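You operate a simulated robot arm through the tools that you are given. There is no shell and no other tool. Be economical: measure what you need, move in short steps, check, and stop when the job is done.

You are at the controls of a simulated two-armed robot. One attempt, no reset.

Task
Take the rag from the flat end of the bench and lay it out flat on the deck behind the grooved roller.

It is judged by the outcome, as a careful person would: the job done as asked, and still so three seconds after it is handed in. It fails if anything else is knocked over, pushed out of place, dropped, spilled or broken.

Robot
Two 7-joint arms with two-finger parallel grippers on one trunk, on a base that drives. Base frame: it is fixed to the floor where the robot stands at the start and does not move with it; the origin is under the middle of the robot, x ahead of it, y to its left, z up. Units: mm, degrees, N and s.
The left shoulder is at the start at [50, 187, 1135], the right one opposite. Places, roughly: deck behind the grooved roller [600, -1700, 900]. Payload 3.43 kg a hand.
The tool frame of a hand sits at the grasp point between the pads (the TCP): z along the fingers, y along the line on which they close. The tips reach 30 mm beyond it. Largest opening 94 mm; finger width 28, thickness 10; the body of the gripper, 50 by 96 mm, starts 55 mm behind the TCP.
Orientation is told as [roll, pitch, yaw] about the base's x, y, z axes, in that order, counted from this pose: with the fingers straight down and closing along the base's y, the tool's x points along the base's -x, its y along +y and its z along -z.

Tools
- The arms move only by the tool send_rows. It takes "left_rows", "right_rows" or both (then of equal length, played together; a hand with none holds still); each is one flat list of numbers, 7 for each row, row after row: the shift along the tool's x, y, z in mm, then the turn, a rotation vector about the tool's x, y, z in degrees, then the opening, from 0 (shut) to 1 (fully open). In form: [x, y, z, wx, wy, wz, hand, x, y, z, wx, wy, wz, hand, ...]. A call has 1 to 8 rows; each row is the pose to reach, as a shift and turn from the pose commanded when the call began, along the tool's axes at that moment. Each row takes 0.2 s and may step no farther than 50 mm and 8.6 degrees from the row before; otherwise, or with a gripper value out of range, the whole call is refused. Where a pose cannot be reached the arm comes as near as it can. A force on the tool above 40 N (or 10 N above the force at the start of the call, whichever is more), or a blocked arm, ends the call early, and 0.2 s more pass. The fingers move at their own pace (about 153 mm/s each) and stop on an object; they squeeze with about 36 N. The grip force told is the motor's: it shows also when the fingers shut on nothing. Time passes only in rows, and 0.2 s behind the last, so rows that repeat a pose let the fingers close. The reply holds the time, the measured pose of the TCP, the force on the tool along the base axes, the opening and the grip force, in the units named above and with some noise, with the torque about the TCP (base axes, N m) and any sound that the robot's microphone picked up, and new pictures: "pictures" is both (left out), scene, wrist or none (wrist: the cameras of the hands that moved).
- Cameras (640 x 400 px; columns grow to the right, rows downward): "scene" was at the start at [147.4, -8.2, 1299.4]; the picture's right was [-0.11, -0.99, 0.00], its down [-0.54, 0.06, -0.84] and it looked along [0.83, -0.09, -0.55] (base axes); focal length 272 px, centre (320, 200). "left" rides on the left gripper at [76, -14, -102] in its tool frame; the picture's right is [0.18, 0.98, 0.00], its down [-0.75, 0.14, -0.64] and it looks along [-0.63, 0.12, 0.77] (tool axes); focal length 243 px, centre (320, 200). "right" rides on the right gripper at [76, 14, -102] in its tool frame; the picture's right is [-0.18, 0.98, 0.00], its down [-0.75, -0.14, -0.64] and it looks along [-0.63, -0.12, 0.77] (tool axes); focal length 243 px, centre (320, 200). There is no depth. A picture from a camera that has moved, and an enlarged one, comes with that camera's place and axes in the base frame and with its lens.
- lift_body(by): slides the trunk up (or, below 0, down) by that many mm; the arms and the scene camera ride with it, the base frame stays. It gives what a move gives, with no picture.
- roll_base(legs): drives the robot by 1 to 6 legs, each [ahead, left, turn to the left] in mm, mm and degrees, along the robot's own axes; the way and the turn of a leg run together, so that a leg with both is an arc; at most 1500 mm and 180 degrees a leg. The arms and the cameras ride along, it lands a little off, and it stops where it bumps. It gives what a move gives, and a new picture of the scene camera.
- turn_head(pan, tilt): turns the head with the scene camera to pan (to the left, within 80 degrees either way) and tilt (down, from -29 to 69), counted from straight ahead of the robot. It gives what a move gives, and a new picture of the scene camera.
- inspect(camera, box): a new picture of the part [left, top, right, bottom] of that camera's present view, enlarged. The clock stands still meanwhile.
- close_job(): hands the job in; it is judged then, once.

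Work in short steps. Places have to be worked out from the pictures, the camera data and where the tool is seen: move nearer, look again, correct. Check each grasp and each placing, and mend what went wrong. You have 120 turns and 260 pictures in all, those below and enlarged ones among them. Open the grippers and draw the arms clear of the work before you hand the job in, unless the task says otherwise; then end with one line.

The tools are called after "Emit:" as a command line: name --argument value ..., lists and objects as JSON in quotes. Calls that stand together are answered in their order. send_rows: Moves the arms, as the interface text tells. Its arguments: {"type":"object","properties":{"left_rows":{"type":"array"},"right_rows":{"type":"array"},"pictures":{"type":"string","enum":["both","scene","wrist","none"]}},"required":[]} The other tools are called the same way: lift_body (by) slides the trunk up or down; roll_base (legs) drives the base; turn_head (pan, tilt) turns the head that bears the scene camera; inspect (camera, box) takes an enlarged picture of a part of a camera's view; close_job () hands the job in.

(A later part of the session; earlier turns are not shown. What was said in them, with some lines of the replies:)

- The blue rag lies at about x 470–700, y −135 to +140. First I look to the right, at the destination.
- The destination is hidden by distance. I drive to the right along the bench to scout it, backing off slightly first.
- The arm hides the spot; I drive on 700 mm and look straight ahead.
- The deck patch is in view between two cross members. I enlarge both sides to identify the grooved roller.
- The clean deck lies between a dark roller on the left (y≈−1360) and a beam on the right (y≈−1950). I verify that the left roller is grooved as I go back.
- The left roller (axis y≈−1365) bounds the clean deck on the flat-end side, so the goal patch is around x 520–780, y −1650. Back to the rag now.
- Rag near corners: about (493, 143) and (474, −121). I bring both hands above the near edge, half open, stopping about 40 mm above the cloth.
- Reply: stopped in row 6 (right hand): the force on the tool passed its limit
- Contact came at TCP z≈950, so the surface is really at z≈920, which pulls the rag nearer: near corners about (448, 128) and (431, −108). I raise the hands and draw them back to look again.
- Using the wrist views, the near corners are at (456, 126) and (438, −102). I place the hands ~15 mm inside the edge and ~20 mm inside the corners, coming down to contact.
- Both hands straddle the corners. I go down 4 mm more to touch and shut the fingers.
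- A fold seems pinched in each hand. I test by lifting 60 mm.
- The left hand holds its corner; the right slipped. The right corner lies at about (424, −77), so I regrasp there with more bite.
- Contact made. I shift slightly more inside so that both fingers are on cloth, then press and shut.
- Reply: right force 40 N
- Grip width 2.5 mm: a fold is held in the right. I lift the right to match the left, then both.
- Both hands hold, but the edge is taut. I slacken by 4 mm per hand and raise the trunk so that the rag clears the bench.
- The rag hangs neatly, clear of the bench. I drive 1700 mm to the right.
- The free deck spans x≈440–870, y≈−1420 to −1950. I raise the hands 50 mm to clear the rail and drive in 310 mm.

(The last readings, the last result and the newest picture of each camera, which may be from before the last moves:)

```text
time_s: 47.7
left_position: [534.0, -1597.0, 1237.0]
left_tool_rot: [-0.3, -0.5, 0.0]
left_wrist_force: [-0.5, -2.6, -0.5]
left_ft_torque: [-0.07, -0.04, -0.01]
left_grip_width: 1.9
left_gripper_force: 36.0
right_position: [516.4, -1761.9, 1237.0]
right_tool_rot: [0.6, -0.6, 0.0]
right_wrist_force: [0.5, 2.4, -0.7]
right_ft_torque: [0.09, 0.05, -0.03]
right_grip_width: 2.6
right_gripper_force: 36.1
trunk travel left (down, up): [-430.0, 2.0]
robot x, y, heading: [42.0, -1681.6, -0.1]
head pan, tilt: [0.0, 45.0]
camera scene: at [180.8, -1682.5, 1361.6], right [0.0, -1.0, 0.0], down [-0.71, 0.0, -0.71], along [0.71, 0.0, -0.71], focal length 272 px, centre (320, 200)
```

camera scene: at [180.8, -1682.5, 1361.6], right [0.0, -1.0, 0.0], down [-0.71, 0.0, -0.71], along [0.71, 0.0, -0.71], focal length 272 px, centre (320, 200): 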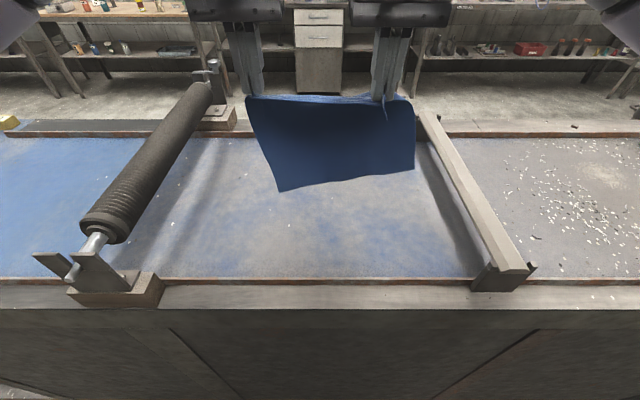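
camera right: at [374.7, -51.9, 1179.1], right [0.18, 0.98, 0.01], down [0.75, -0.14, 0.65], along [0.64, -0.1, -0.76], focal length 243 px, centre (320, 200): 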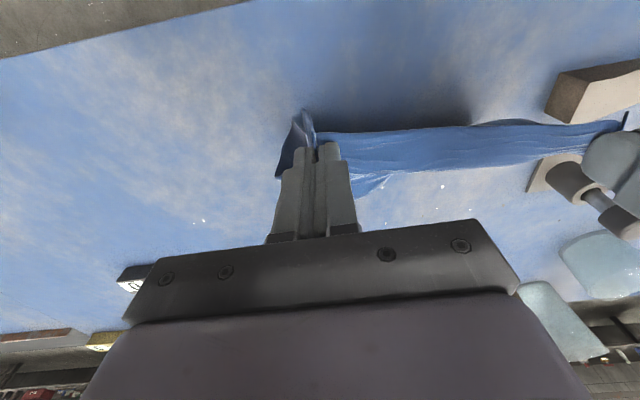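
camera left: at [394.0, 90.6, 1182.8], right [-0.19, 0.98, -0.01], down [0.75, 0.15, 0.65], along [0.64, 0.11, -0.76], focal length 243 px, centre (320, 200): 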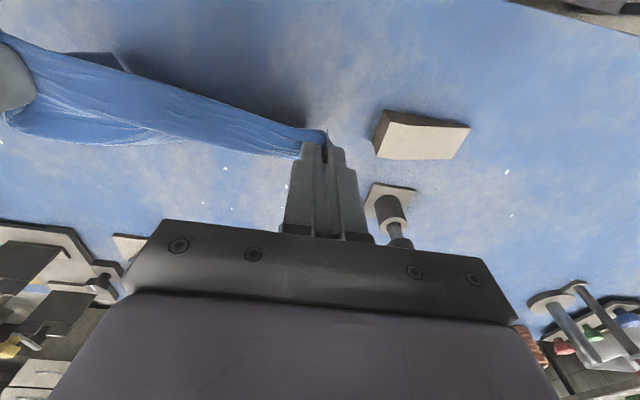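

The roller is clearly grooved. I extend both hands to x≈680 and lower to z≈1160, so the rag's lower edge nears the deck.

Emit:
send_rows --left_rows '[-30, 0, 10, 0, 0, 0, 0, -60, 0, 25, 0, 0, 0, 0, -90, 0, 45, 0, 0, 0, 0, -120, 0, 60, 0, 0, 0, 0, -146, 0, 77, 0, 0, 0, 0, -146, 0, 77, 0, 0, 0, 0]' --right_rows '[-33, 0, 10, 0, 0, 0, 0, -66, 0, 25, 0, 0, 0, 0, -100, 0, 45, 0, 0, 0, 0, -134, 0, 60, 0, 0, 0, 0, -164, 0, 77, 0, 0, 0, 0, -164, 0, 77, 0, 0, 0, 0]'

```text
time_s: 49.1
left_position: [641.5, -1592.7, 1158.1]
left_tool_rot: [-1.0, -0.5, -0.6]
left_wrist_force: [-0.2, -32.2, -1.2]
left_ft_torque: [-1.04, 0.02, 0.24]
left_grip_width: 1.9
left_gripper_force: 35.9
left hand out of reach, approached as far as the arm can: row 4, 5, 6
right_position: [640.2, -1767.3, 1154.7]
right_tool_rot: [1.2, -0.6, 0.8]
right_wrist_force: [-1.1, 34.3, -0.2]
right_ft_torque: [1.06, 0.01, -0.14]
right_grip_width: 2.5
right_gripper_force: 35.6
right hand out of reach, approached as far as the arm can: row 4, 5, 6
trunk travel left (down, up): [-430.0, 2.0]
robot x, y, heading: [37.0, -1683.1, 0.3]
head pan, tilt: [0.0, 45.0]
camera scene: at [180.7, -1682.8, 1361.6], right [0.0, -1.0, 0.0], down [-0.71, 0.0, -0.71], along [0.71, 0.0, -0.71], focal length 272 px, centre (320, 200)
camera right: at [564.2, -1756.4, 1257.7], right [0.17, 0.99, 0.02], down [0.75, -0.14, 0.65], along [0.64, -0.09, -0.76], focal length 243 px, centre (320, 200)
camera left: at [565.0, -1604.1, 1259.4], right [-0.17, 0.98, -0.02], down [0.75, 0.14, 0.65], along [0.64, 0.1, -0.76], focal length 243 px, centre (320, 200)
```

scene: 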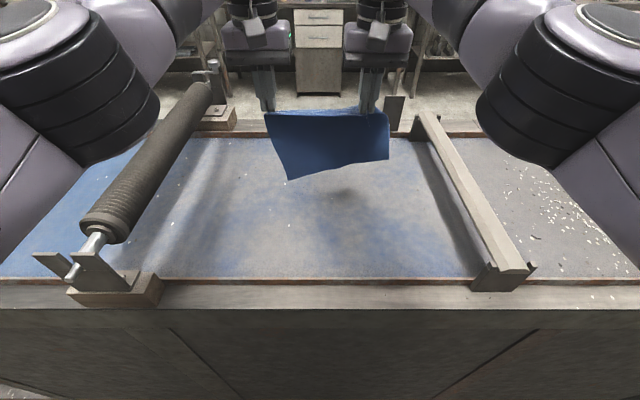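
right: 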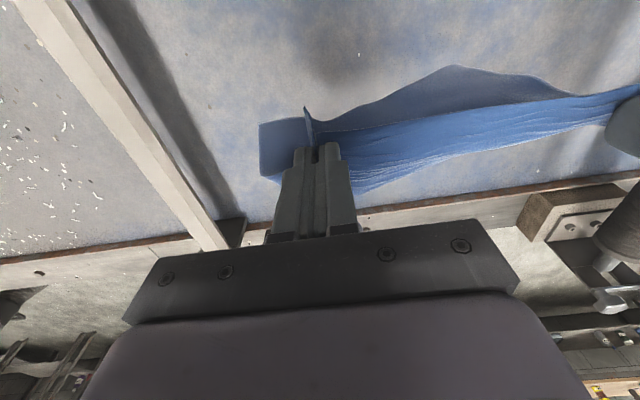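
left: 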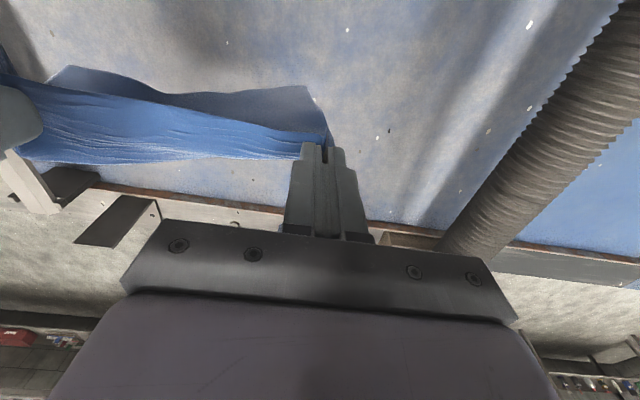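

The arms are at their reach limit (x≈640) and the edge is taut. I slacken it by 6 mm per hand, and look down to see how much room the base has ahead.

Emit:
send_rows --left_rows '[5, -6, 0, 0, 0, 0, 0]' --right_rows '[5, 6, 0, 0, 0, 0, 0]' --pictures "none"

Emit:
turn_head --pan 0 --tilt 69

```text
time_s: 49.5
left_position: [636.3, -1594.0, 1158.4]
left_tool_rot: [-0.6, -0.5, -0.1]
left_wrist_force: [0.6, -22.4, -0.5]
left_ft_torque: [-0.67, -0.04, 0.15]
left_grip_width: 1.8
left_gripper_force: 36.0
right_position: [636.3, -1765.0, 1154.2]
right_tool_rot: [0.7, -0.5, 0.4]
right_wrist_force: [-0.1, 21.9, 0.4]
right_ft_torque: [0.73, 0.0, -0.05]
right_grip_width: 2.9
right_gripper_force: 35.8
trunk travel left (down, up): [-430.0, 2.0]
robot x, y, heading: [39.5, -1679.0, 0.2]
head pan, tilt: [0.0, 45.0]
```

```text
time_s: 50.4
left_position: [636.8, -1593.7, 1158.9]
left_tool_rot: [-0.5, -0.4, -0.1]
left_wrist_force: [1.6, -22.9, -0.3]
left_ft_torque: [-0.68, 0.0, 0.17]
left_grip_width: 2.2
left_gripper_force: 36.5
right_position: [636.3, -1764.9, 1155.3]
right_tool_rot: [0.8, -0.4, 0.2]
right_wrist_force: [-0.2, 22.0, 0.7]
right_ft_torque: [0.72, 0.07, -0.05]
right_grip_width: 2.4
right_gripper_force: 35.8
trunk travel left (down, up): [-430.0, 2.0]
robot x, y, heading: [40.7, -1686.0, -0.0]
head pan, tilt: [0.0, 68.8]
camera scene: at [154.9, -1682.6, 1332.9], right [0.0, -1.0, 0.0], down [-0.93, 0.0, -0.36], along [0.36, 0.0, -0.93], focal length 272 px, centre (320, 200)
```

scene: 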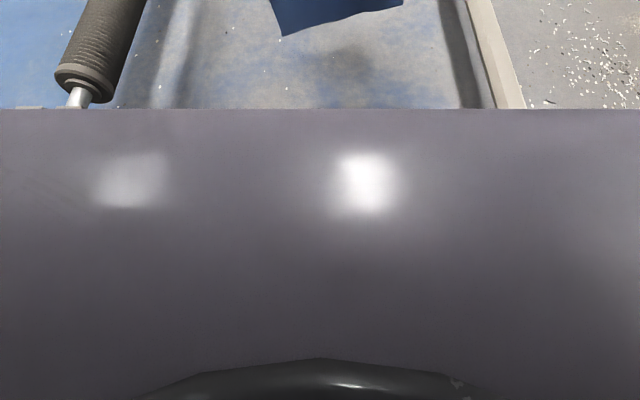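

The body hides the floor, so rather than risk a bump I gain reach by tilting the fingers forward 34° while moving to x≈715, slackening the edge further.

Emit:
send_rows --left_rows '[0, -4, 0, 0, -8.5, 0, 0, -20, -8, 0, 0, -17, 0, 0, -45, -8, 0, 0, -25.5, 0, 0, -65, -8, 0, 0, -34, 0, 0, -80, -8, 0, 0, -34, 0, 0, -80, -8, 0, 0, -34, 0, 0]' --right_rows '[0, 4, 0, 0, -8.5, 0, 0, -20, 8, 0, 0, -17, 0, 0, -45, 8, 0, 0, -25.5, 0, 0, -65, 8, 0, 0, -34, 0, 0, -80, 8, 0, 0, -34, 0, 0, -80, 8, 0, 0, -34, 0, 0]' --pictures "none"

Emit:
turn_head --pan 0 --tilt 40

```text
time_s: 51.8
left_position: [719.5, -1599.6, 1161.8]
left_tool_rot: [-0.5, -34.5, 0.4]
left_wrist_force: [-0.7, 0.0, -0.1]
left_ft_torque: [-0.01, 0.01, -0.01]
left_grip_width: 1.8
left_gripper_force: 35.7
right_position: [715.5, -1759.7, 1155.5]
right_tool_rot: [0.6, -34.7, -0.3]
right_wrist_force: [0.5, 0.3, -0.3]
right_ft_torque: [-0.01, 0.03, -0.03]
right_grip_width: 2.3
right_gripper_force: 36.2
trunk travel left (down, up): [-430.0, 2.0]
robot x, y, heading: [39.5, -1687.2, 0.2]
head pan, tilt: [0.0, 68.8]
```

```text
time_s: 52.7
left_position: [716.7, -1599.9, 1160.7]
left_tool_rot: [-0.3, -34.5, 0.3]
left_wrist_force: [0.7, 0.8, -0.4]
left_ft_torque: [0.0, 0.01, 0.04]
left_grip_width: 1.7
left_gripper_force: 36.0
right_position: [715.4, -1760.7, 1155.9]
right_tool_rot: [0.6, -34.7, -0.3]
right_wrist_force: [0.3, 0.1, -0.1]
right_ft_torque: [0.01, -0.01, -0.01]
right_grip_width: 2.4
right_gripper_force: 35.7
trunk travel left (down, up): [-430.0, 2.0]
robot x, y, heading: [38.5, -1685.6, 0.0]
head pan, tilt: [0.0, 40.0]
camera scene: at [183.9, -1682.5, 1368.9], right [0.0, -1.0, 0.0], down [-0.64, 0.0, -0.77], along [0.77, 0.0, -0.64], focal length 272 px, centre (320, 200)
```

scene: 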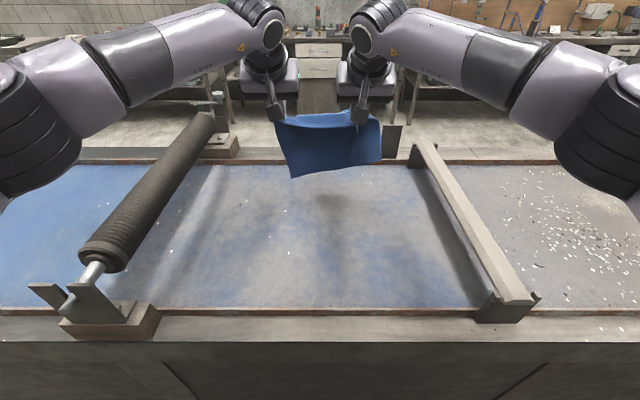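

Reach is fine and slack is good. The rag's lower edge is at z≈985 (left) to 1030 (right); I lower the trunk 60 mm so its lower edge touches the deck.

Emit:
lift_body --by -65

Emit:
inspect --camera "scene" --box '[160, 60, 480, 260]'

```text
time_s: 53.8
left_position: [717.2, -1598.7, 1096.4]
left_tool_rot: [-0.5, -34.7, 0.4]
left_wrist_force: [-0.3, 0.0, 1.2]
left_ft_torque: [-0.03, 0.0, -0.01]
left_grip_width: 1.6
left_gripper_force: 35.3
right_position: [715.8, -1760.1, 1092.0]
right_tool_rot: [0.5, -34.8, -0.2]
right_wrist_force: [0.2, -0.1, 0.4]
right_ft_torque: [-0.02, 0.02, 0.0]
right_grip_width: 2.4
right_gripper_force: 35.4
trunk travel left (down, up): [-365.0, 67.0]
robot x, y, heading: [40.3, -1686.9, 0.1]
head pan, tilt: [0.0, 40.0]
```

```text
2.00 times, centred on (320, 160) of scene
camera zoom: at [183.7, -1682.5, 1304.0], right [0.0, -1.0, 0.0], down [-0.64, 0.0, -0.77], along [0.77, 0.0, -0.64], focal length 545 px, centre (320, 280)
```

zoom: 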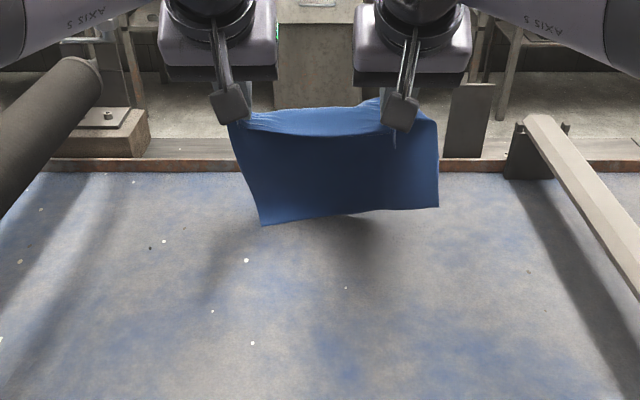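

The left lower corner is near the deck. I lower the left 35 mm and the right 55 mm to level the lower edge and bring it into contact.

Emit:
send_rows --left_rows '[10, 0, 14.5, 0, 0, 0, 0, 20, 0, 29, 0, 0, 0, 0, 20, 0, 29, 0, 0, 0, 0]' --right_rows '[15.5, 0, 22.5, 0, 0, 0, 0, 31, 0, 45, 0, 0, 0, 0, 31, 0, 45, 0, 0, 0, 0]' --pictures "scene"

Emit:
inspect --camera "scene" --box '[160, 60, 480, 260]'

```text
time_s: 54.6
left_position: [716.8, -1599.8, 1061.7]
left_tool_rot: [-0.4, -34.5, 0.3]
left_wrist_force: [0.4, -0.3, -0.4]
left_ft_torque: [-0.02, -0.04, 0.04]
left_grip_width: 1.9
left_gripper_force: 36.4
right_position: [715.4, -1758.3, 1037.0]
right_tool_rot: [0.5, -34.8, -0.2]
right_wrist_force: [-0.3, -1.0, 0.0]
right_ft_torque: [0.04, 0.01, -0.03]
right_grip_width: 2.4
right_gripper_force: 36.3
trunk travel left (down, up): [-365.0, 67.0]
robot x, y, heading: [38.9, -1684.4, 0.3]
head pan, tilt: [0.0, 40.0]
camera scene: at [183.8, -1682.6, 1304.0], right [0.0, -1.0, 0.0], down [-0.64, 0.0, -0.77], along [0.77, 0.0, -0.64], focal length 272 px, centre (320, 200)
```

scene: 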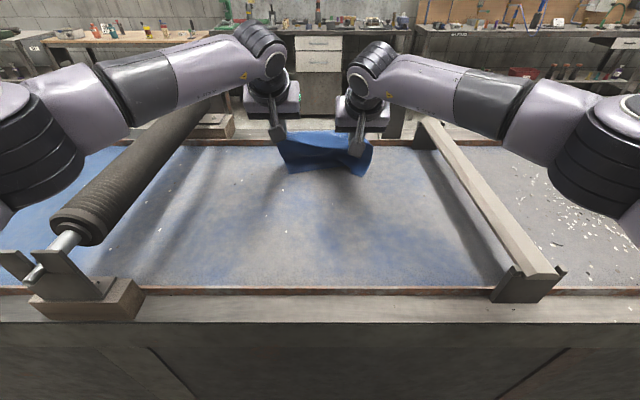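

```text
2.00 times, centred on (320, 160) of scene
camera zoom: at [183.8, -1682.6, 1304.0], right [0.0, -1.0, 0.0], down [-0.64, 0.0, -0.77], along [0.77, 0.0, -0.64], focal length 545 px, centre (320, 280)
```

zoom: 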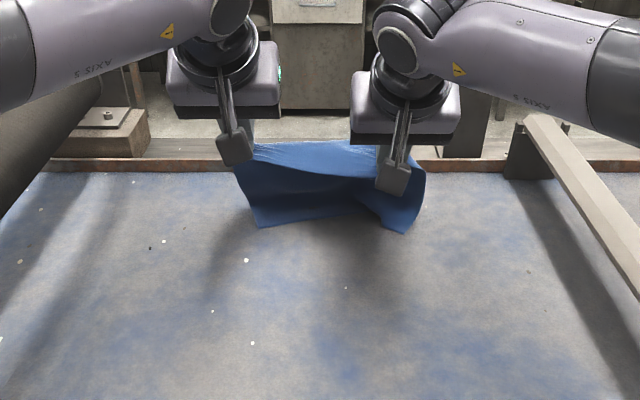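

The lower edge touches but starts buckling toward me. I raise slightly and draw back in −x so that the lower edge trails away.

Emit:
send_rows --left_rows '[10.8, 0, -19.5, 0, 0, 0, 0, 31.4, 0, -33.7, 0, 0, 0, 0, 54.9, 0, -43.7, 0, 0, 0, 0]' --right_rows '[6.3, 0, -26.1, 0, 0, 0, 0, 26.9, 0, -40.3, 0, 0, 0, 0, 50.3, 0, -50.3, 0, 0, 0, 0]' --pictures "none"

Emit:
inspect --camera "scene" --box '[160, 60, 480, 260]'

```text
time_s: 55.4
left_position: [648.6, -1597.9, 1065.0]
left_tool_rot: [-0.3, -34.5, 0.5]
left_wrist_force: [-0.2, 0.4, -0.2]
left_ft_torque: [0.01, -0.01, -0.02]
left_grip_width: 1.9
left_gripper_force: 36.2
right_position: [643.9, -1760.7, 1049.3]
right_tool_rot: [0.6, -34.6, -0.3]
right_wrist_force: [-0.2, 0.3, -0.3]
right_ft_torque: [-0.02, -0.02, 0.01]
right_grip_width: 2.6
right_gripper_force: 35.7
trunk travel left (down, up): [-365.0, 67.0]
robot x, y, heading: [38.9, -1684.1, -0.2]
head pan, tilt: [0.0, 40.0]
```

```text
2.00 times, centred on (320, 160) of scene
camera zoom: at [183.5, -1682.5, 1304.0], right [0.0, -1.0, 0.0], down [-0.64, 0.0, -0.77], along [0.77, 0.0, -0.64], focal length 545 px, centre (320, 280)
```

zoom: 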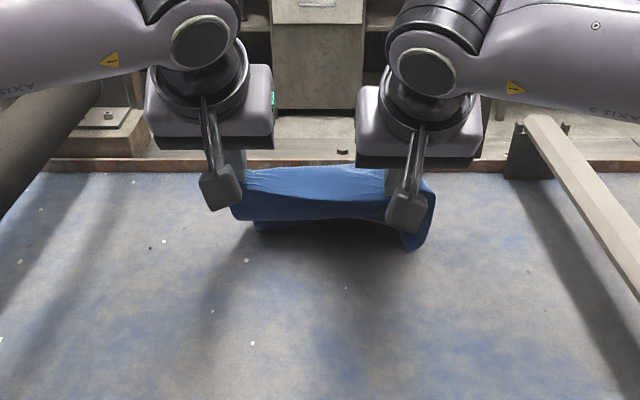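

The lower edge now stays at about x≈735 on the deck. I continue laying: back and down.

Emit:
send_rows --left_rows '[36, 0, -0.5, 0, 0, 0, 0, 71.6, 0, 1.8, 0, 0, 0, 0, 106, 0, 6.1, 0, 0, 0, 0]' --right_rows '[34.3, 0, -3, 0, 0, 0, 0, 68.2, 0, -3.1, 0, 0, 0, 0, 100.3, 0, -2.2, 0, 0, 0, 0]' --pictures "wrist"

Emit:
inspect --camera "scene" --box '[160, 60, 480, 260]'

```text
time_s: 56.2
left_position: [563.5, -1600.5, 1001.3]
left_tool_rot: [-0.6, -34.7, 0.5]
left_wrist_force: [-0.4, -0.6, -0.9]
left_ft_torque: [-0.03, 0.02, 0.01]
left_grip_width: 1.9
left_gripper_force: 35.4
right_position: [559.8, -1759.6, 995.0]
right_tool_rot: [0.6, -34.6, -0.2]
right_wrist_force: [0.9, -0.3, 0.0]
right_ft_torque: [-0.02, -0.02, -0.01]
right_grip_width: 2.6
right_gripper_force: 36.2
trunk travel left (down, up): [-365.0, 67.0]
robot x, y, heading: [41.0, -1683.6, -0.2]
head pan, tilt: [0.0, 40.0]
camera right: at [439.8, -1745.9, 1036.9], right [0.15, 0.98, 0.11], down [0.25, -0.15, 0.96], along [0.96, -0.11, -0.27], focal length 243 px, centre (320, 200)
camera left: at [442.3, -1614.4, 1042.3], right [-0.15, 0.98, -0.11], down [0.26, 0.15, 0.96], along [0.95, 0.12, -0.27], focal length 243 px, centre (320, 200)
```

right: 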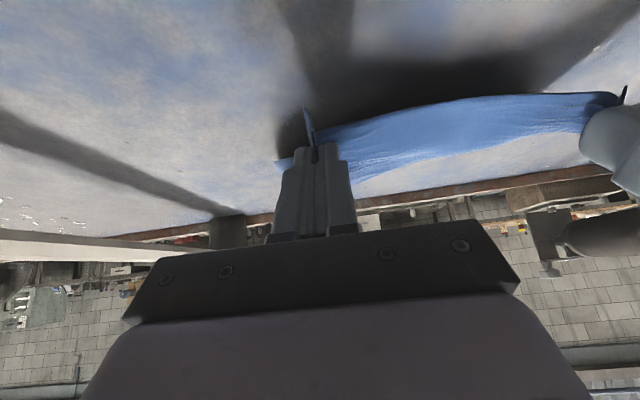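
left: 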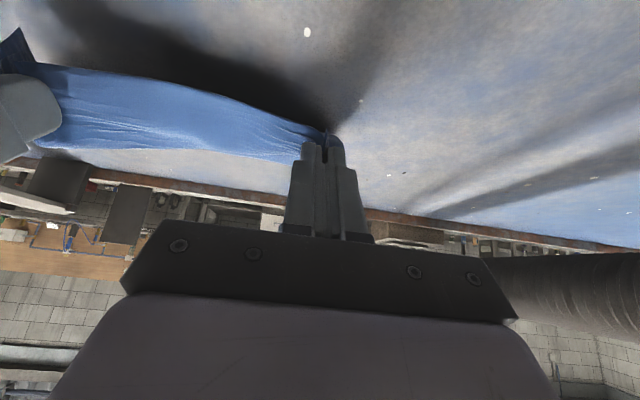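

```text
2.00 times, centred on (320, 160) of scene
camera zoom: at [183.8, -1682.5, 1304.0], right [0.0, -1.0, 0.0], down [-0.64, 0.0, -0.77], along [0.77, 0.0, -0.64], focal length 545 px, centre (320, 280)
```

zoom: 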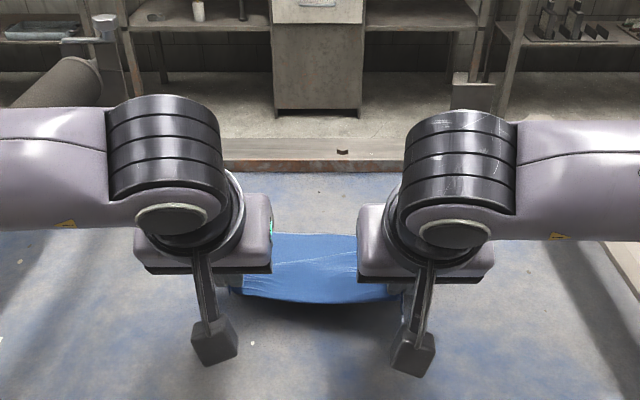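

The rag lies from x≈734 back toward the hands. I finish by bringing the held edge down to the deck.

Emit:
send_rows --left_rows '[14, 0, 2.6, 0, 0, 0, 0, 27.8, 0, 5.2, 0, 0, 0, 0, 51.8, 0, 15.4, 0, 0, 0, 0]' --right_rows '[12.5, 0, 2.3, 0, 0, 0, 0, 25, 0, 4.6, 0, 0, 0, 0, 46.5, 0, 13, 0, 0, 0, 0]' --pictures "wrist"

Emit:
inspect --camera "scene" --box '[160, 100, 480, 300]'

```text
time_s: 57.0
left_position: [528.4, -1599.1, 957.4]
left_tool_rot: [-0.5, -34.6, 0.3]
left_wrist_force: [-0.3, -0.6, 0.0]
left_ft_torque: [-0.01, -0.05, 0.01]
left_grip_width: 1.8
left_gripper_force: 36.2
right_position: [530.7, -1759.0, 957.0]
right_tool_rot: [0.6, -34.8, -0.3]
right_wrist_force: [1.3, -0.4, 1.7]
right_ft_torque: [-0.01, 0.0, 0.02]
right_grip_width: 2.4
right_gripper_force: 35.9
trunk travel left (down, up): [-365.0, 67.0]
robot x, y, heading: [39.3, -1683.5, 0.1]
head pan, tilt: [0.0, 40.0]
camera right: at [409.9, -1745.0, 998.9], right [0.15, 0.98, 0.11], down [0.25, -0.15, 0.96], along [0.96, -0.11, -0.27], focal length 243 px, centre (320, 200)
camera left: at [408.0, -1614.6, 997.8], right [-0.15, 0.98, -0.11], down [0.26, 0.15, 0.96], along [0.95, 0.12, -0.27], focal length 243 px, centre (320, 200)
```

right: 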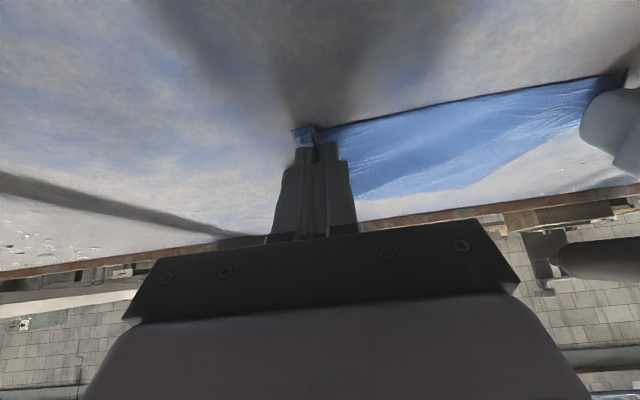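
left: 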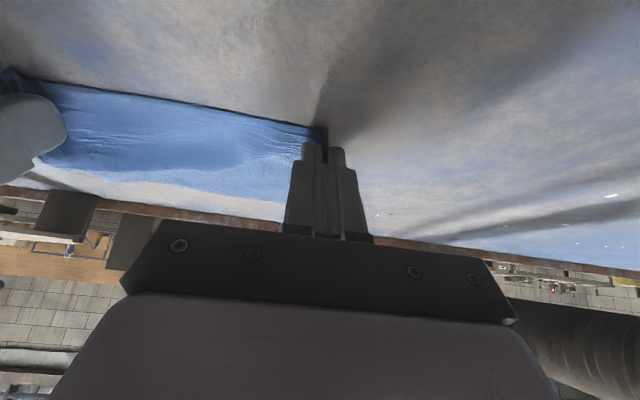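

```text
2.00 times, centred on (320, 200) of scene
camera zoom: at [183.7, -1682.5, 1304.1], right [0.0, -1.0, 0.0], down [-0.64, 0.0, -0.77], along [0.77, 0.0, -0.64], focal length 545 px, centre (320, 200)
```

zoom: 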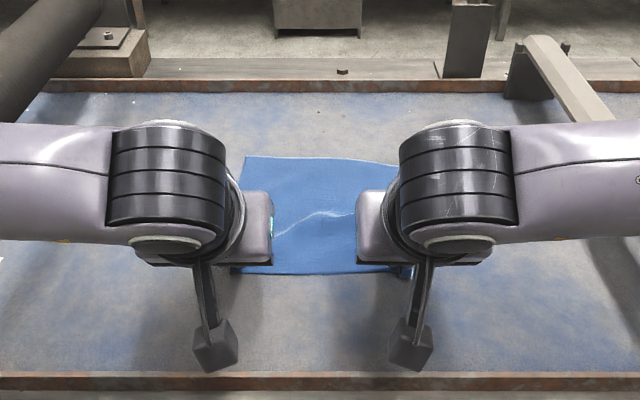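

The rag is laid with its far edge straight. I pull back 10 mm to smooth it, lower onto the deck, then open the fingers.

Emit:
send_rows --left_rows '[8.2, 0, -5.7, 0, 0, 0, 0, 10.5, 0, -2.4, 0, 0, 0, 0, 10.5, 0, -2.4, 0, 0, 0, 0.15, 10.5, 0, -2.4, 0, 0, 0, 0.3, 10.5, 0, -2.4, 0, 0, 0, 0.4]' --right_rows '[8.2, 0, -5.7, 0, 0, 0, 0, 10.5, 0, -2.4, 0, 0, 0, 0, 10.5, 0, -2.4, 0, 0, 0, 0.15, 10.5, 0, -2.4, 0, 0, 0, 0.3, 10.5, 0, -2.4, 0, 0, 0, 0.4]' --pictures "wrist"

```text
time_s: 58.2
left_position: [517.3, -1600.8, 954.4]
left_tool_rot: [-0.5, -34.6, 0.4]
left_wrist_force: [0.5, -0.1, 0.3]
left_ft_torque: [0.03, -0.01, 0.02]
left_grip_width: 37.8
left_gripper_force: 0.0
right_position: [520.9, -1758.3, 953.1]
right_tool_rot: [0.6, -34.9, -0.2]
right_wrist_force: [0.6, 2.7, 16.0]
right_ft_torque: [-0.18, -0.1, -0.01]
right_grip_width: 35.7
right_gripper_force: 0.2
trunk travel left (down, up): [-365.0, 67.0]
robot x, y, heading: [36.8, -1686.9, 0.1]
head pan, tilt: [0.0, 40.0]
camera right: at [400.0, -1744.2, 995.4], right [0.15, 0.98, 0.11], down [0.25, -0.15, 0.96], along [0.96, -0.11, -0.27], focal length 243 px, centre (320, 200)
camera left: at [398.0, -1614.5, 994.8], right [-0.15, 0.98, -0.11], down [0.26, 0.15, 0.96], along [0.95, 0.12, -0.27], focal length 243 px, centre (320, 200)
```

right: 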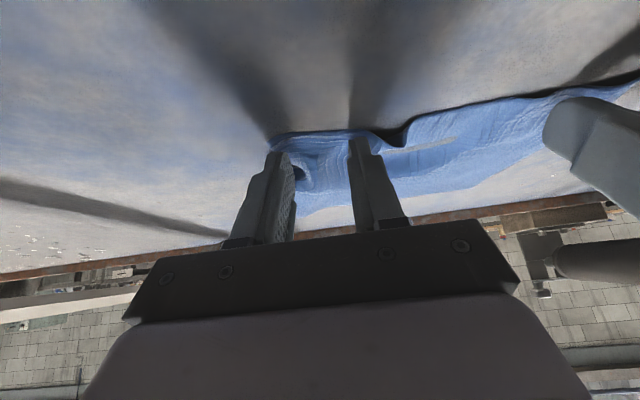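
left: 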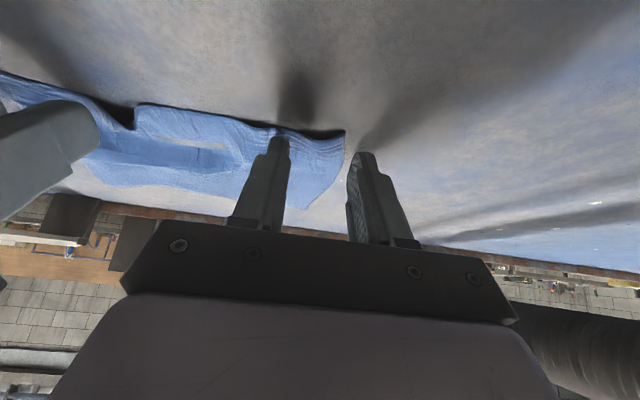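

Released. I lift both hands straight up, then back, to see the rag.

Emit:
send_rows --left_rows '[-17, 0, -24.7, 0, 0, 0, 0.4, -34, 0, -49.4, 0, 0, 0, 0.4, -12.3, 0, -88.5, 0, 0, 0, 0.4, 9.3, 0, -127.7, 0, 0, 0, 0.4, 3, 40, -155, 0, 0, 0, 0.4]' --right_rows '[-17, 0, -24.7, 0, 0, 0, 0.4, -34, 0, -49.4, 0, 0, 0, 0.4, -12.3, 0, -88.5, 0, 0, 0, 0.4, 9.3, 0, -127.7, 0, 0, 0, 0.4, 3, -40, -155, 0, 0, 0, 0.4]' --pictures "none"

Emit:
inspect --camera "scene" --box '[160, 100, 480, 300]'

```text
time_s: 59.4
left_position: [428.7, -1560.3, 1079.8]
left_tool_rot: [-0.4, -34.4, 0.3]
left_wrist_force: [-0.5, 0.9, 0.7]
left_ft_torque: [-0.01, -0.03, 0.01]
left_grip_width: 37.8
left_gripper_force: 0.0
right_position: [428.5, -1799.7, 1077.8]
right_tool_rot: [0.6, -34.7, -0.2]
right_wrist_force: [-0.9, 1.0, 0.2]
right_ft_torque: [0.02, 0.01, -0.03]
right_grip_width: 37.4
right_gripper_force: 0.0
trunk travel left (down, up): [-365.0, 67.0]
robot x, y, heading: [36.2, -1681.7, 0.1]
head pan, tilt: [0.0, 40.0]
```

```text
2.00 times, centred on (320, 200) of scene
camera zoom: at [183.2, -1682.5, 1304.0], right [0.0, -1.0, 0.0], down [-0.64, 0.0, -0.77], along [0.77, 0.0, -0.64], focal length 545 px, centre (320, 200)
```

zoom: 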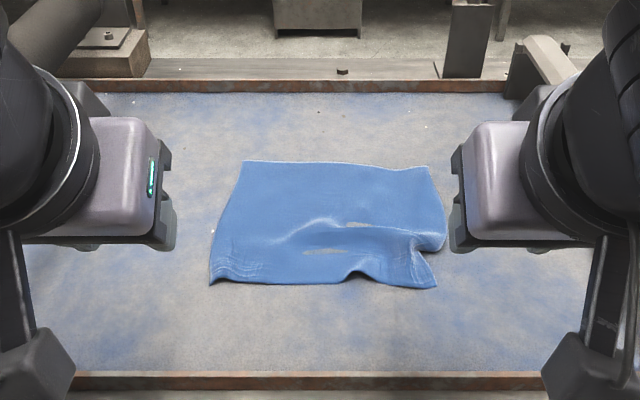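

Nearly flat, but there are wrinkles in the middle and at the right near corner. I smooth it: the left hand will pin the left side while the right presses and strokes outward; first I bring the shut hands above the cloth.

Emit:
send_rows --left_rows '[-10.5, -11, 36, 0, 0, 0, 0, -21, -22, 72, 0, 0, 0, 0, -31, -33, 108, 0, 0, 0, 0, -41.8, -45, 144, 0, 0, 0, 0]' --right_rows '[-13.8, 11, 37.7, 0, 0, 0, 0, -27.6, 22, 75.4, 0, 0, 0, 0, -41.5, 33, 113, 0, 0, 0, 0, -55.3, 45, 150.8, 0, 0, 0, 0]' --pictures "wrist"

```text
time_s: 60.4
left_position: [548.0, -1606.8, 985.0]
left_tool_rot: [-0.4, -34.4, 0.4]
left_wrist_force: [1.5, -0.4, -0.2]
left_ft_torque: [-0.02, 0.0, 0.02]
left_grip_width: 0.0
left_gripper_force: 33.1
right_position: [563.2, -1755.4, 986.0]
right_tool_rot: [0.6, -34.7, -0.2]
right_wrist_force: [0.0, 0.4, 1.0]
right_ft_torque: [-0.01, -0.02, 0.01]
right_grip_width: 0.0
right_gripper_force: 32.8
trunk travel left (down, up): [-365.0, 67.0]
robot x, y, heading: [37.5, -1684.9, 0.1]
head pan, tilt: [0.0, 40.0]
camera right: at [442.9, -1742.5, 1027.7], right [0.15, 0.98, 0.11], down [0.25, -0.15, 0.96], along [0.96, -0.11, -0.27], focal length 243 px, centre (320, 200)
camera left: at [427.2, -1621.7, 1025.5], right [-0.15, 0.98, -0.11], down [0.26, 0.15, 0.96], along [0.95, 0.12, -0.27], focal length 243 px, centre (320, 200)
```

right: 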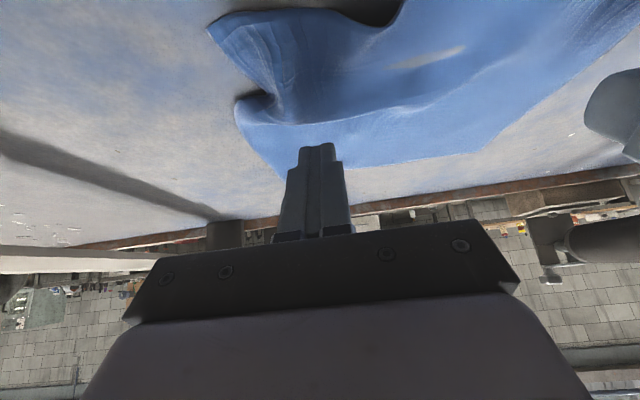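
left: 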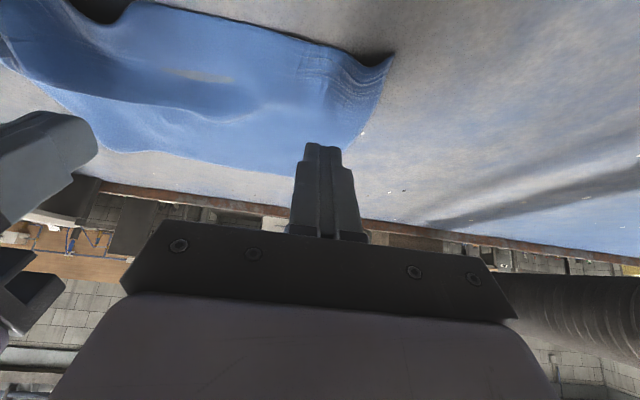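

I press the left hand to pin, and the right on the flap at about (540, −1765), stroking it toward me and to the right.

Emit:
send_rows --left_rows '[8.5, 0, 12.4, 0, 0, 0, 0, 19.2, 0, 28, 0, 0, 0, 0, 19.2, 0, 28, 0, 0, 0, 0, 19.2, 0, 28, 0, 0, 0, 0, 19.2, 0, 28, 0, 0, 0, 0]' --right_rows '[41.5, 0, -10.3, 0, 0, 0, 0, 52.2, 0, 5.4, 0, 0, 0, 0, 59.4, -8, 1.7, 0, 0, 0, 0, 66, -16, -2.9, 0, 0, 0, 0, 70.9, -24, -6.3, 0, 0, 0, 0]' --pictures "wrist"

```text
time_s: 61.6
left_position: [546.0, -1608.6, 954.6]
left_tool_rot: [-0.6, -34.6, 0.5]
left_wrist_force: [-0.4, -4.6, 7.5]
left_ft_torque: [-0.14, -0.03, -0.01]
left_grip_width: 0.0
left_gripper_force: 33.2
right_position: [501.1, -1775.6, 953.8]
right_tool_rot: [0.9, -35.1, -0.2]
right_wrist_force: [4.8, 7.5, 15.8]
right_ft_torque: [0.26, -0.23, 0.02]
right_grip_width: 0.3
right_gripper_force: 33.0
trunk travel left (down, up): [-365.0, 67.0]
robot x, y, heading: [41.6, -1686.4, -0.0]
head pan, tilt: [0.0, 40.0]
camera right: at [379.7, -1762.4, 994.8], right [0.15, 0.98, 0.12], down [0.25, -0.15, 0.96], along [0.96, -0.11, -0.27], focal length 243 px, centre (320, 200)
camera left: at [424.7, -1621.9, 994.0], right [-0.15, 0.98, -0.11], down [0.25, 0.15, 0.96], along [0.96, 0.12, -0.27], focal length 243 px, centre (320, 200)
```

right: 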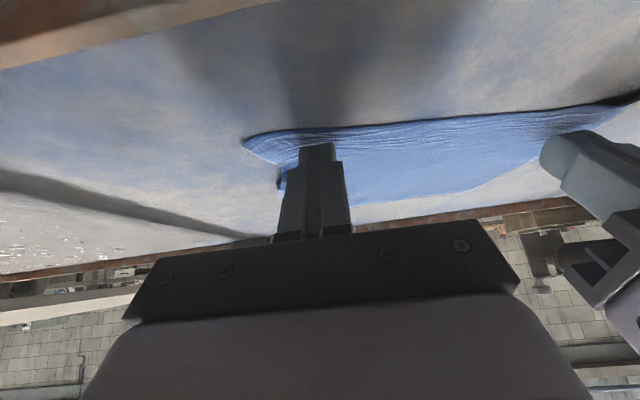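
left: 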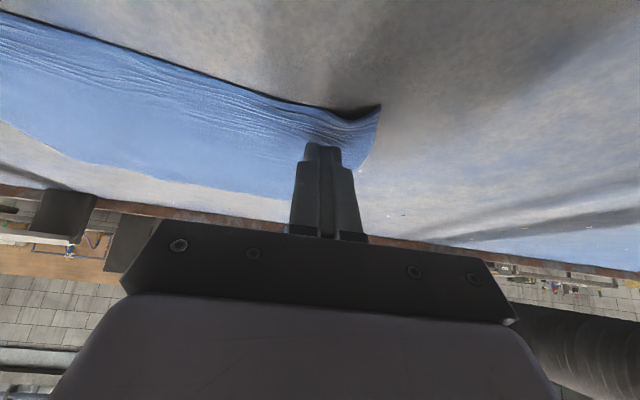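

That smoothed the cloth well. I lift both hands straight up and back to check.

Emit:
send_rows --left_rows '[-17, 0, -24.7, 0, 0, 0, 0, -34, 0, -49.4, 0, 0, 0, 0, -12.3, 0, -88.5, 0, 0, 0, 0, 9.3, 20, -127.7, 0, 0, 0, 0, 3, 60, -155, 0, 0, 0, 0]' --right_rows '[-17, 0, -24.7, 0, 0, 0, 0, -34, 0, -49.4, 0, 0, 0, 0, -12.3, 0, -88.5, 0, 0, 0, 0, 9.3, -10, -127.7, 0, 0, 0, 0, 3, -30, -155, 0, 0, 0, 0]' --pictures "none"

Emit:
inspect --camera "scene" --box '[200, 120, 440, 270]'

```text
time_s: 62.8
left_position: [454.1, -1545.3, 1079.2]
left_tool_rot: [-0.4, -34.6, 0.4]
left_wrist_force: [-0.4, -0.3, -1.3]
left_ft_torque: [0.03, 0.01, 0.01]
left_grip_width: 0.0
left_gripper_force: 33.1
right_position: [407.2, -1805.3, 1078.5]
right_tool_rot: [0.5, -34.7, -0.1]
right_wrist_force: [-0.6, 0.3, -0.2]
right_ft_torque: [0.0, -0.01, -0.01]
right_grip_width: 0.0
right_gripper_force: 33.1
trunk travel left (down, up): [-365.0, 67.0]
robot x, y, heading: [41.3, -1681.9, -0.1]
head pan, tilt: [0.0, 40.0]
```

```text
2.67 times, centred on (320, 195) of scene
camera zoom: at [183.3, -1682.1, 1304.0], right [0.0, -1.0, 0.0], down [-0.64, 0.0, -0.77], along [0.77, 0.0, -0.64], focal length 726 px, centre (320, 213)
```

zoom: 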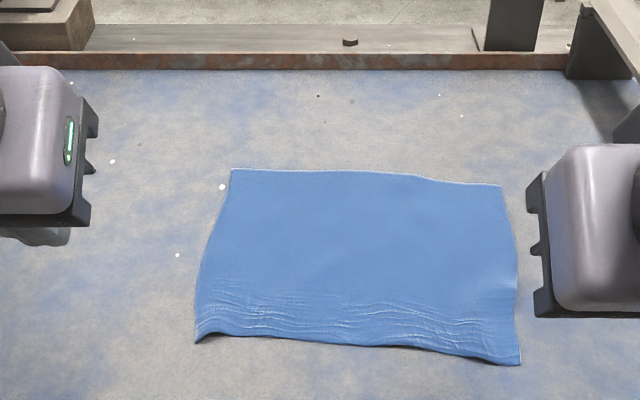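

Almost flat; only the near corners curl slightly. One light outward stroke with each hand on the near corners.

Emit:
send_rows --left_rows '[2.2, -17, 30, 0, 0, 0, 0, 4.3, -34, 60, 0, 0, 0, 0, 6.5, -50, 90, 0, 0, 0, 0, 8.6, -67, 120, 0, 0, 0, 0, 21, -67, 138.3, 0, 0, 0, 0, 29.9, -60, 133.5, 0, 0, 0, 0, 35.6, -55, 129.5, 0, 0, 0, 0]' --right_rows '[-4, 2, 34, 0, 0, 0, 0, -8, 4, 68, 0, 0, 0, 0, -12, 6, 102, 0, 0, 0, 0, -15.9, 8, 135.8, 0, 0, 0, 0, -2.9, 8, 154.8, 0, 0, 0, 0, 2.1, 4, 151.4, 0, 0, 0, 0, 5.4, 0, 149.1, 0, 0, 0, 0]' --pictures "none"

Emit:
send_rows --left_rows '[-17, 0, -24.7, 0, 0, 0, 0, -34, 0, -49.4, 0, 0, 0, 0, -12.3, 0, -88.5, 0, 0, 0, 0, 9.3, 20, -127.7, 0, 0, 0, 0.3, 3, 60, -155, 0, 0, 0, 0.5]' --right_rows '[-17, 0, -24.7, 0, 0, 0, 0, -34, 0, -49.4, 0, 0, 0, 0, -12.3, 0, -88.5, 0, 0, 0, 0, 9.3, -10, -127.7, 0, 0, 0, 0.3, 3, -30, -155, 0, 0, 0, 0.5]' --pictures "none"

Emit:
inspect --camera "scene" --box '[200, 120, 440, 270]'

```text
time_s: 64.4
left_position: [497.9, -1602.1, 952.0]
left_tool_rot: [-0.8, -34.9, 0.4]
left_wrist_force: [2.8, -7.3, 13.0]
left_ft_torque: [-0.22, -0.18, -0.05]
left_grip_width: 0.0
left_gripper_force: 32.8
right_position: [489.7, -1804.3, 953.7]
right_tool_rot: [1.0, -35.3, -0.3]
right_wrist_force: [5.6, 9.0, 22.7]
right_ft_torque: [0.29, -0.25, 0.03]
right_grip_width: 0.0
right_gripper_force: 33.3
trunk travel left (down, up): [-365.0, 67.0]
robot x, y, heading: [37.3, -1684.1, -0.2]
head pan, tilt: [0.0, 40.0]
```

```text
time_s: 65.6
left_position: [407.5, -1539.8, 1076.8]
left_tool_rot: [-0.3, -34.6, 0.3]
left_wrist_force: [0.6, -0.4, -0.2]
left_ft_torque: [-0.02, 0.03, -0.01]
left_grip_width: 47.1
left_gripper_force: 0.1
right_position: [398.9, -1837.0, 1076.3]
right_tool_rot: [0.6, -34.7, -0.1]
right_wrist_force: [0.7, 0.2, -0.1]
right_ft_torque: [0.0, -0.03, 0.01]
right_grip_width: 47.0
right_gripper_force: 0.0
trunk travel left (down, up): [-365.0, 67.0]
robot x, y, heading: [41.2, -1683.1, 0.2]
head pan, tilt: [0.0, 40.0]
```

```text
2.67 times, centred on (320, 195) of scene
camera zoom: at [183.3, -1682.0, 1304.0], right [0.0, -1.0, 0.0], down [-0.64, 0.0, -0.77], along [0.77, 0.0, -0.64], focal length 726 px, centre (320, 213)
```

zoom: 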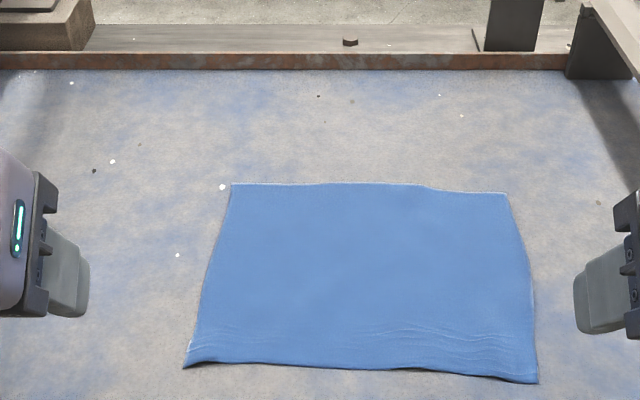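

The rag lies flat and square on the deck. I back the robot away and take a final look.

Emit:
roll_base --legs '[[-300, 0, 0]]'

```text
time_s: 67.6
left_position: [108.5, -1541.3, 1076.3]
left_tool_rot: [-0.4, -34.5, 0.2]
left_wrist_force: [0.6, -0.6, 0.4]
left_ft_torque: [-0.04, -0.02, 0.0]
left_grip_width: 46.9
left_gripper_force: 0.0
right_position: [97.3, -1837.9, 1077.1]
right_tool_rot: [0.6, -34.7, -0.5]
right_wrist_force: [-0.7, -0.1, -0.7]
right_ft_torque: [0.01, 0.0, 0.01]
right_grip_width: 46.8
right_gripper_force: 0.1
trunk travel left (down, up): [-365.0, 67.0]
robot x, y, heading: [-257.3, -1681.4, -0.1]
head pan, tilt: [0.0, 40.0]
camera scene: at [-117.8, -1682.9, 1304.0], right [0.0, -1.0, 0.0], down [-0.64, 0.0, -0.77], along [0.77, 0.0, -0.64], focal length 272 px, centre (320, 200)
```

scene: 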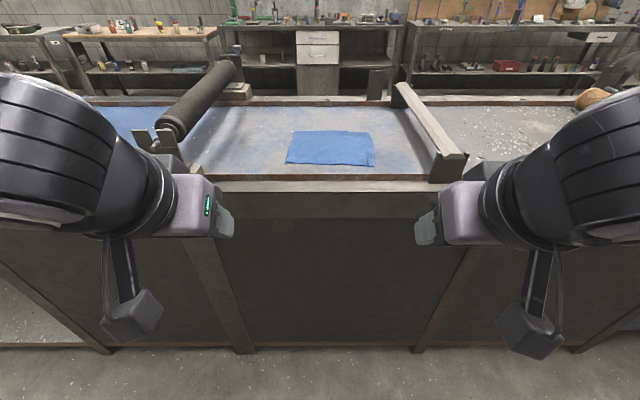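

The rag is flat on the deck behind the grooved roller, everything else is in place and the hands are clear and open. I hand in.

Emit:
close_job

```text
The job is handed in.
```

The rag now lies spread flat on the deck behind the grooved roller, with only faint ripples along its near edge. Both grippers are open and clear of the work, and I saw nothing else moved or knocked over.
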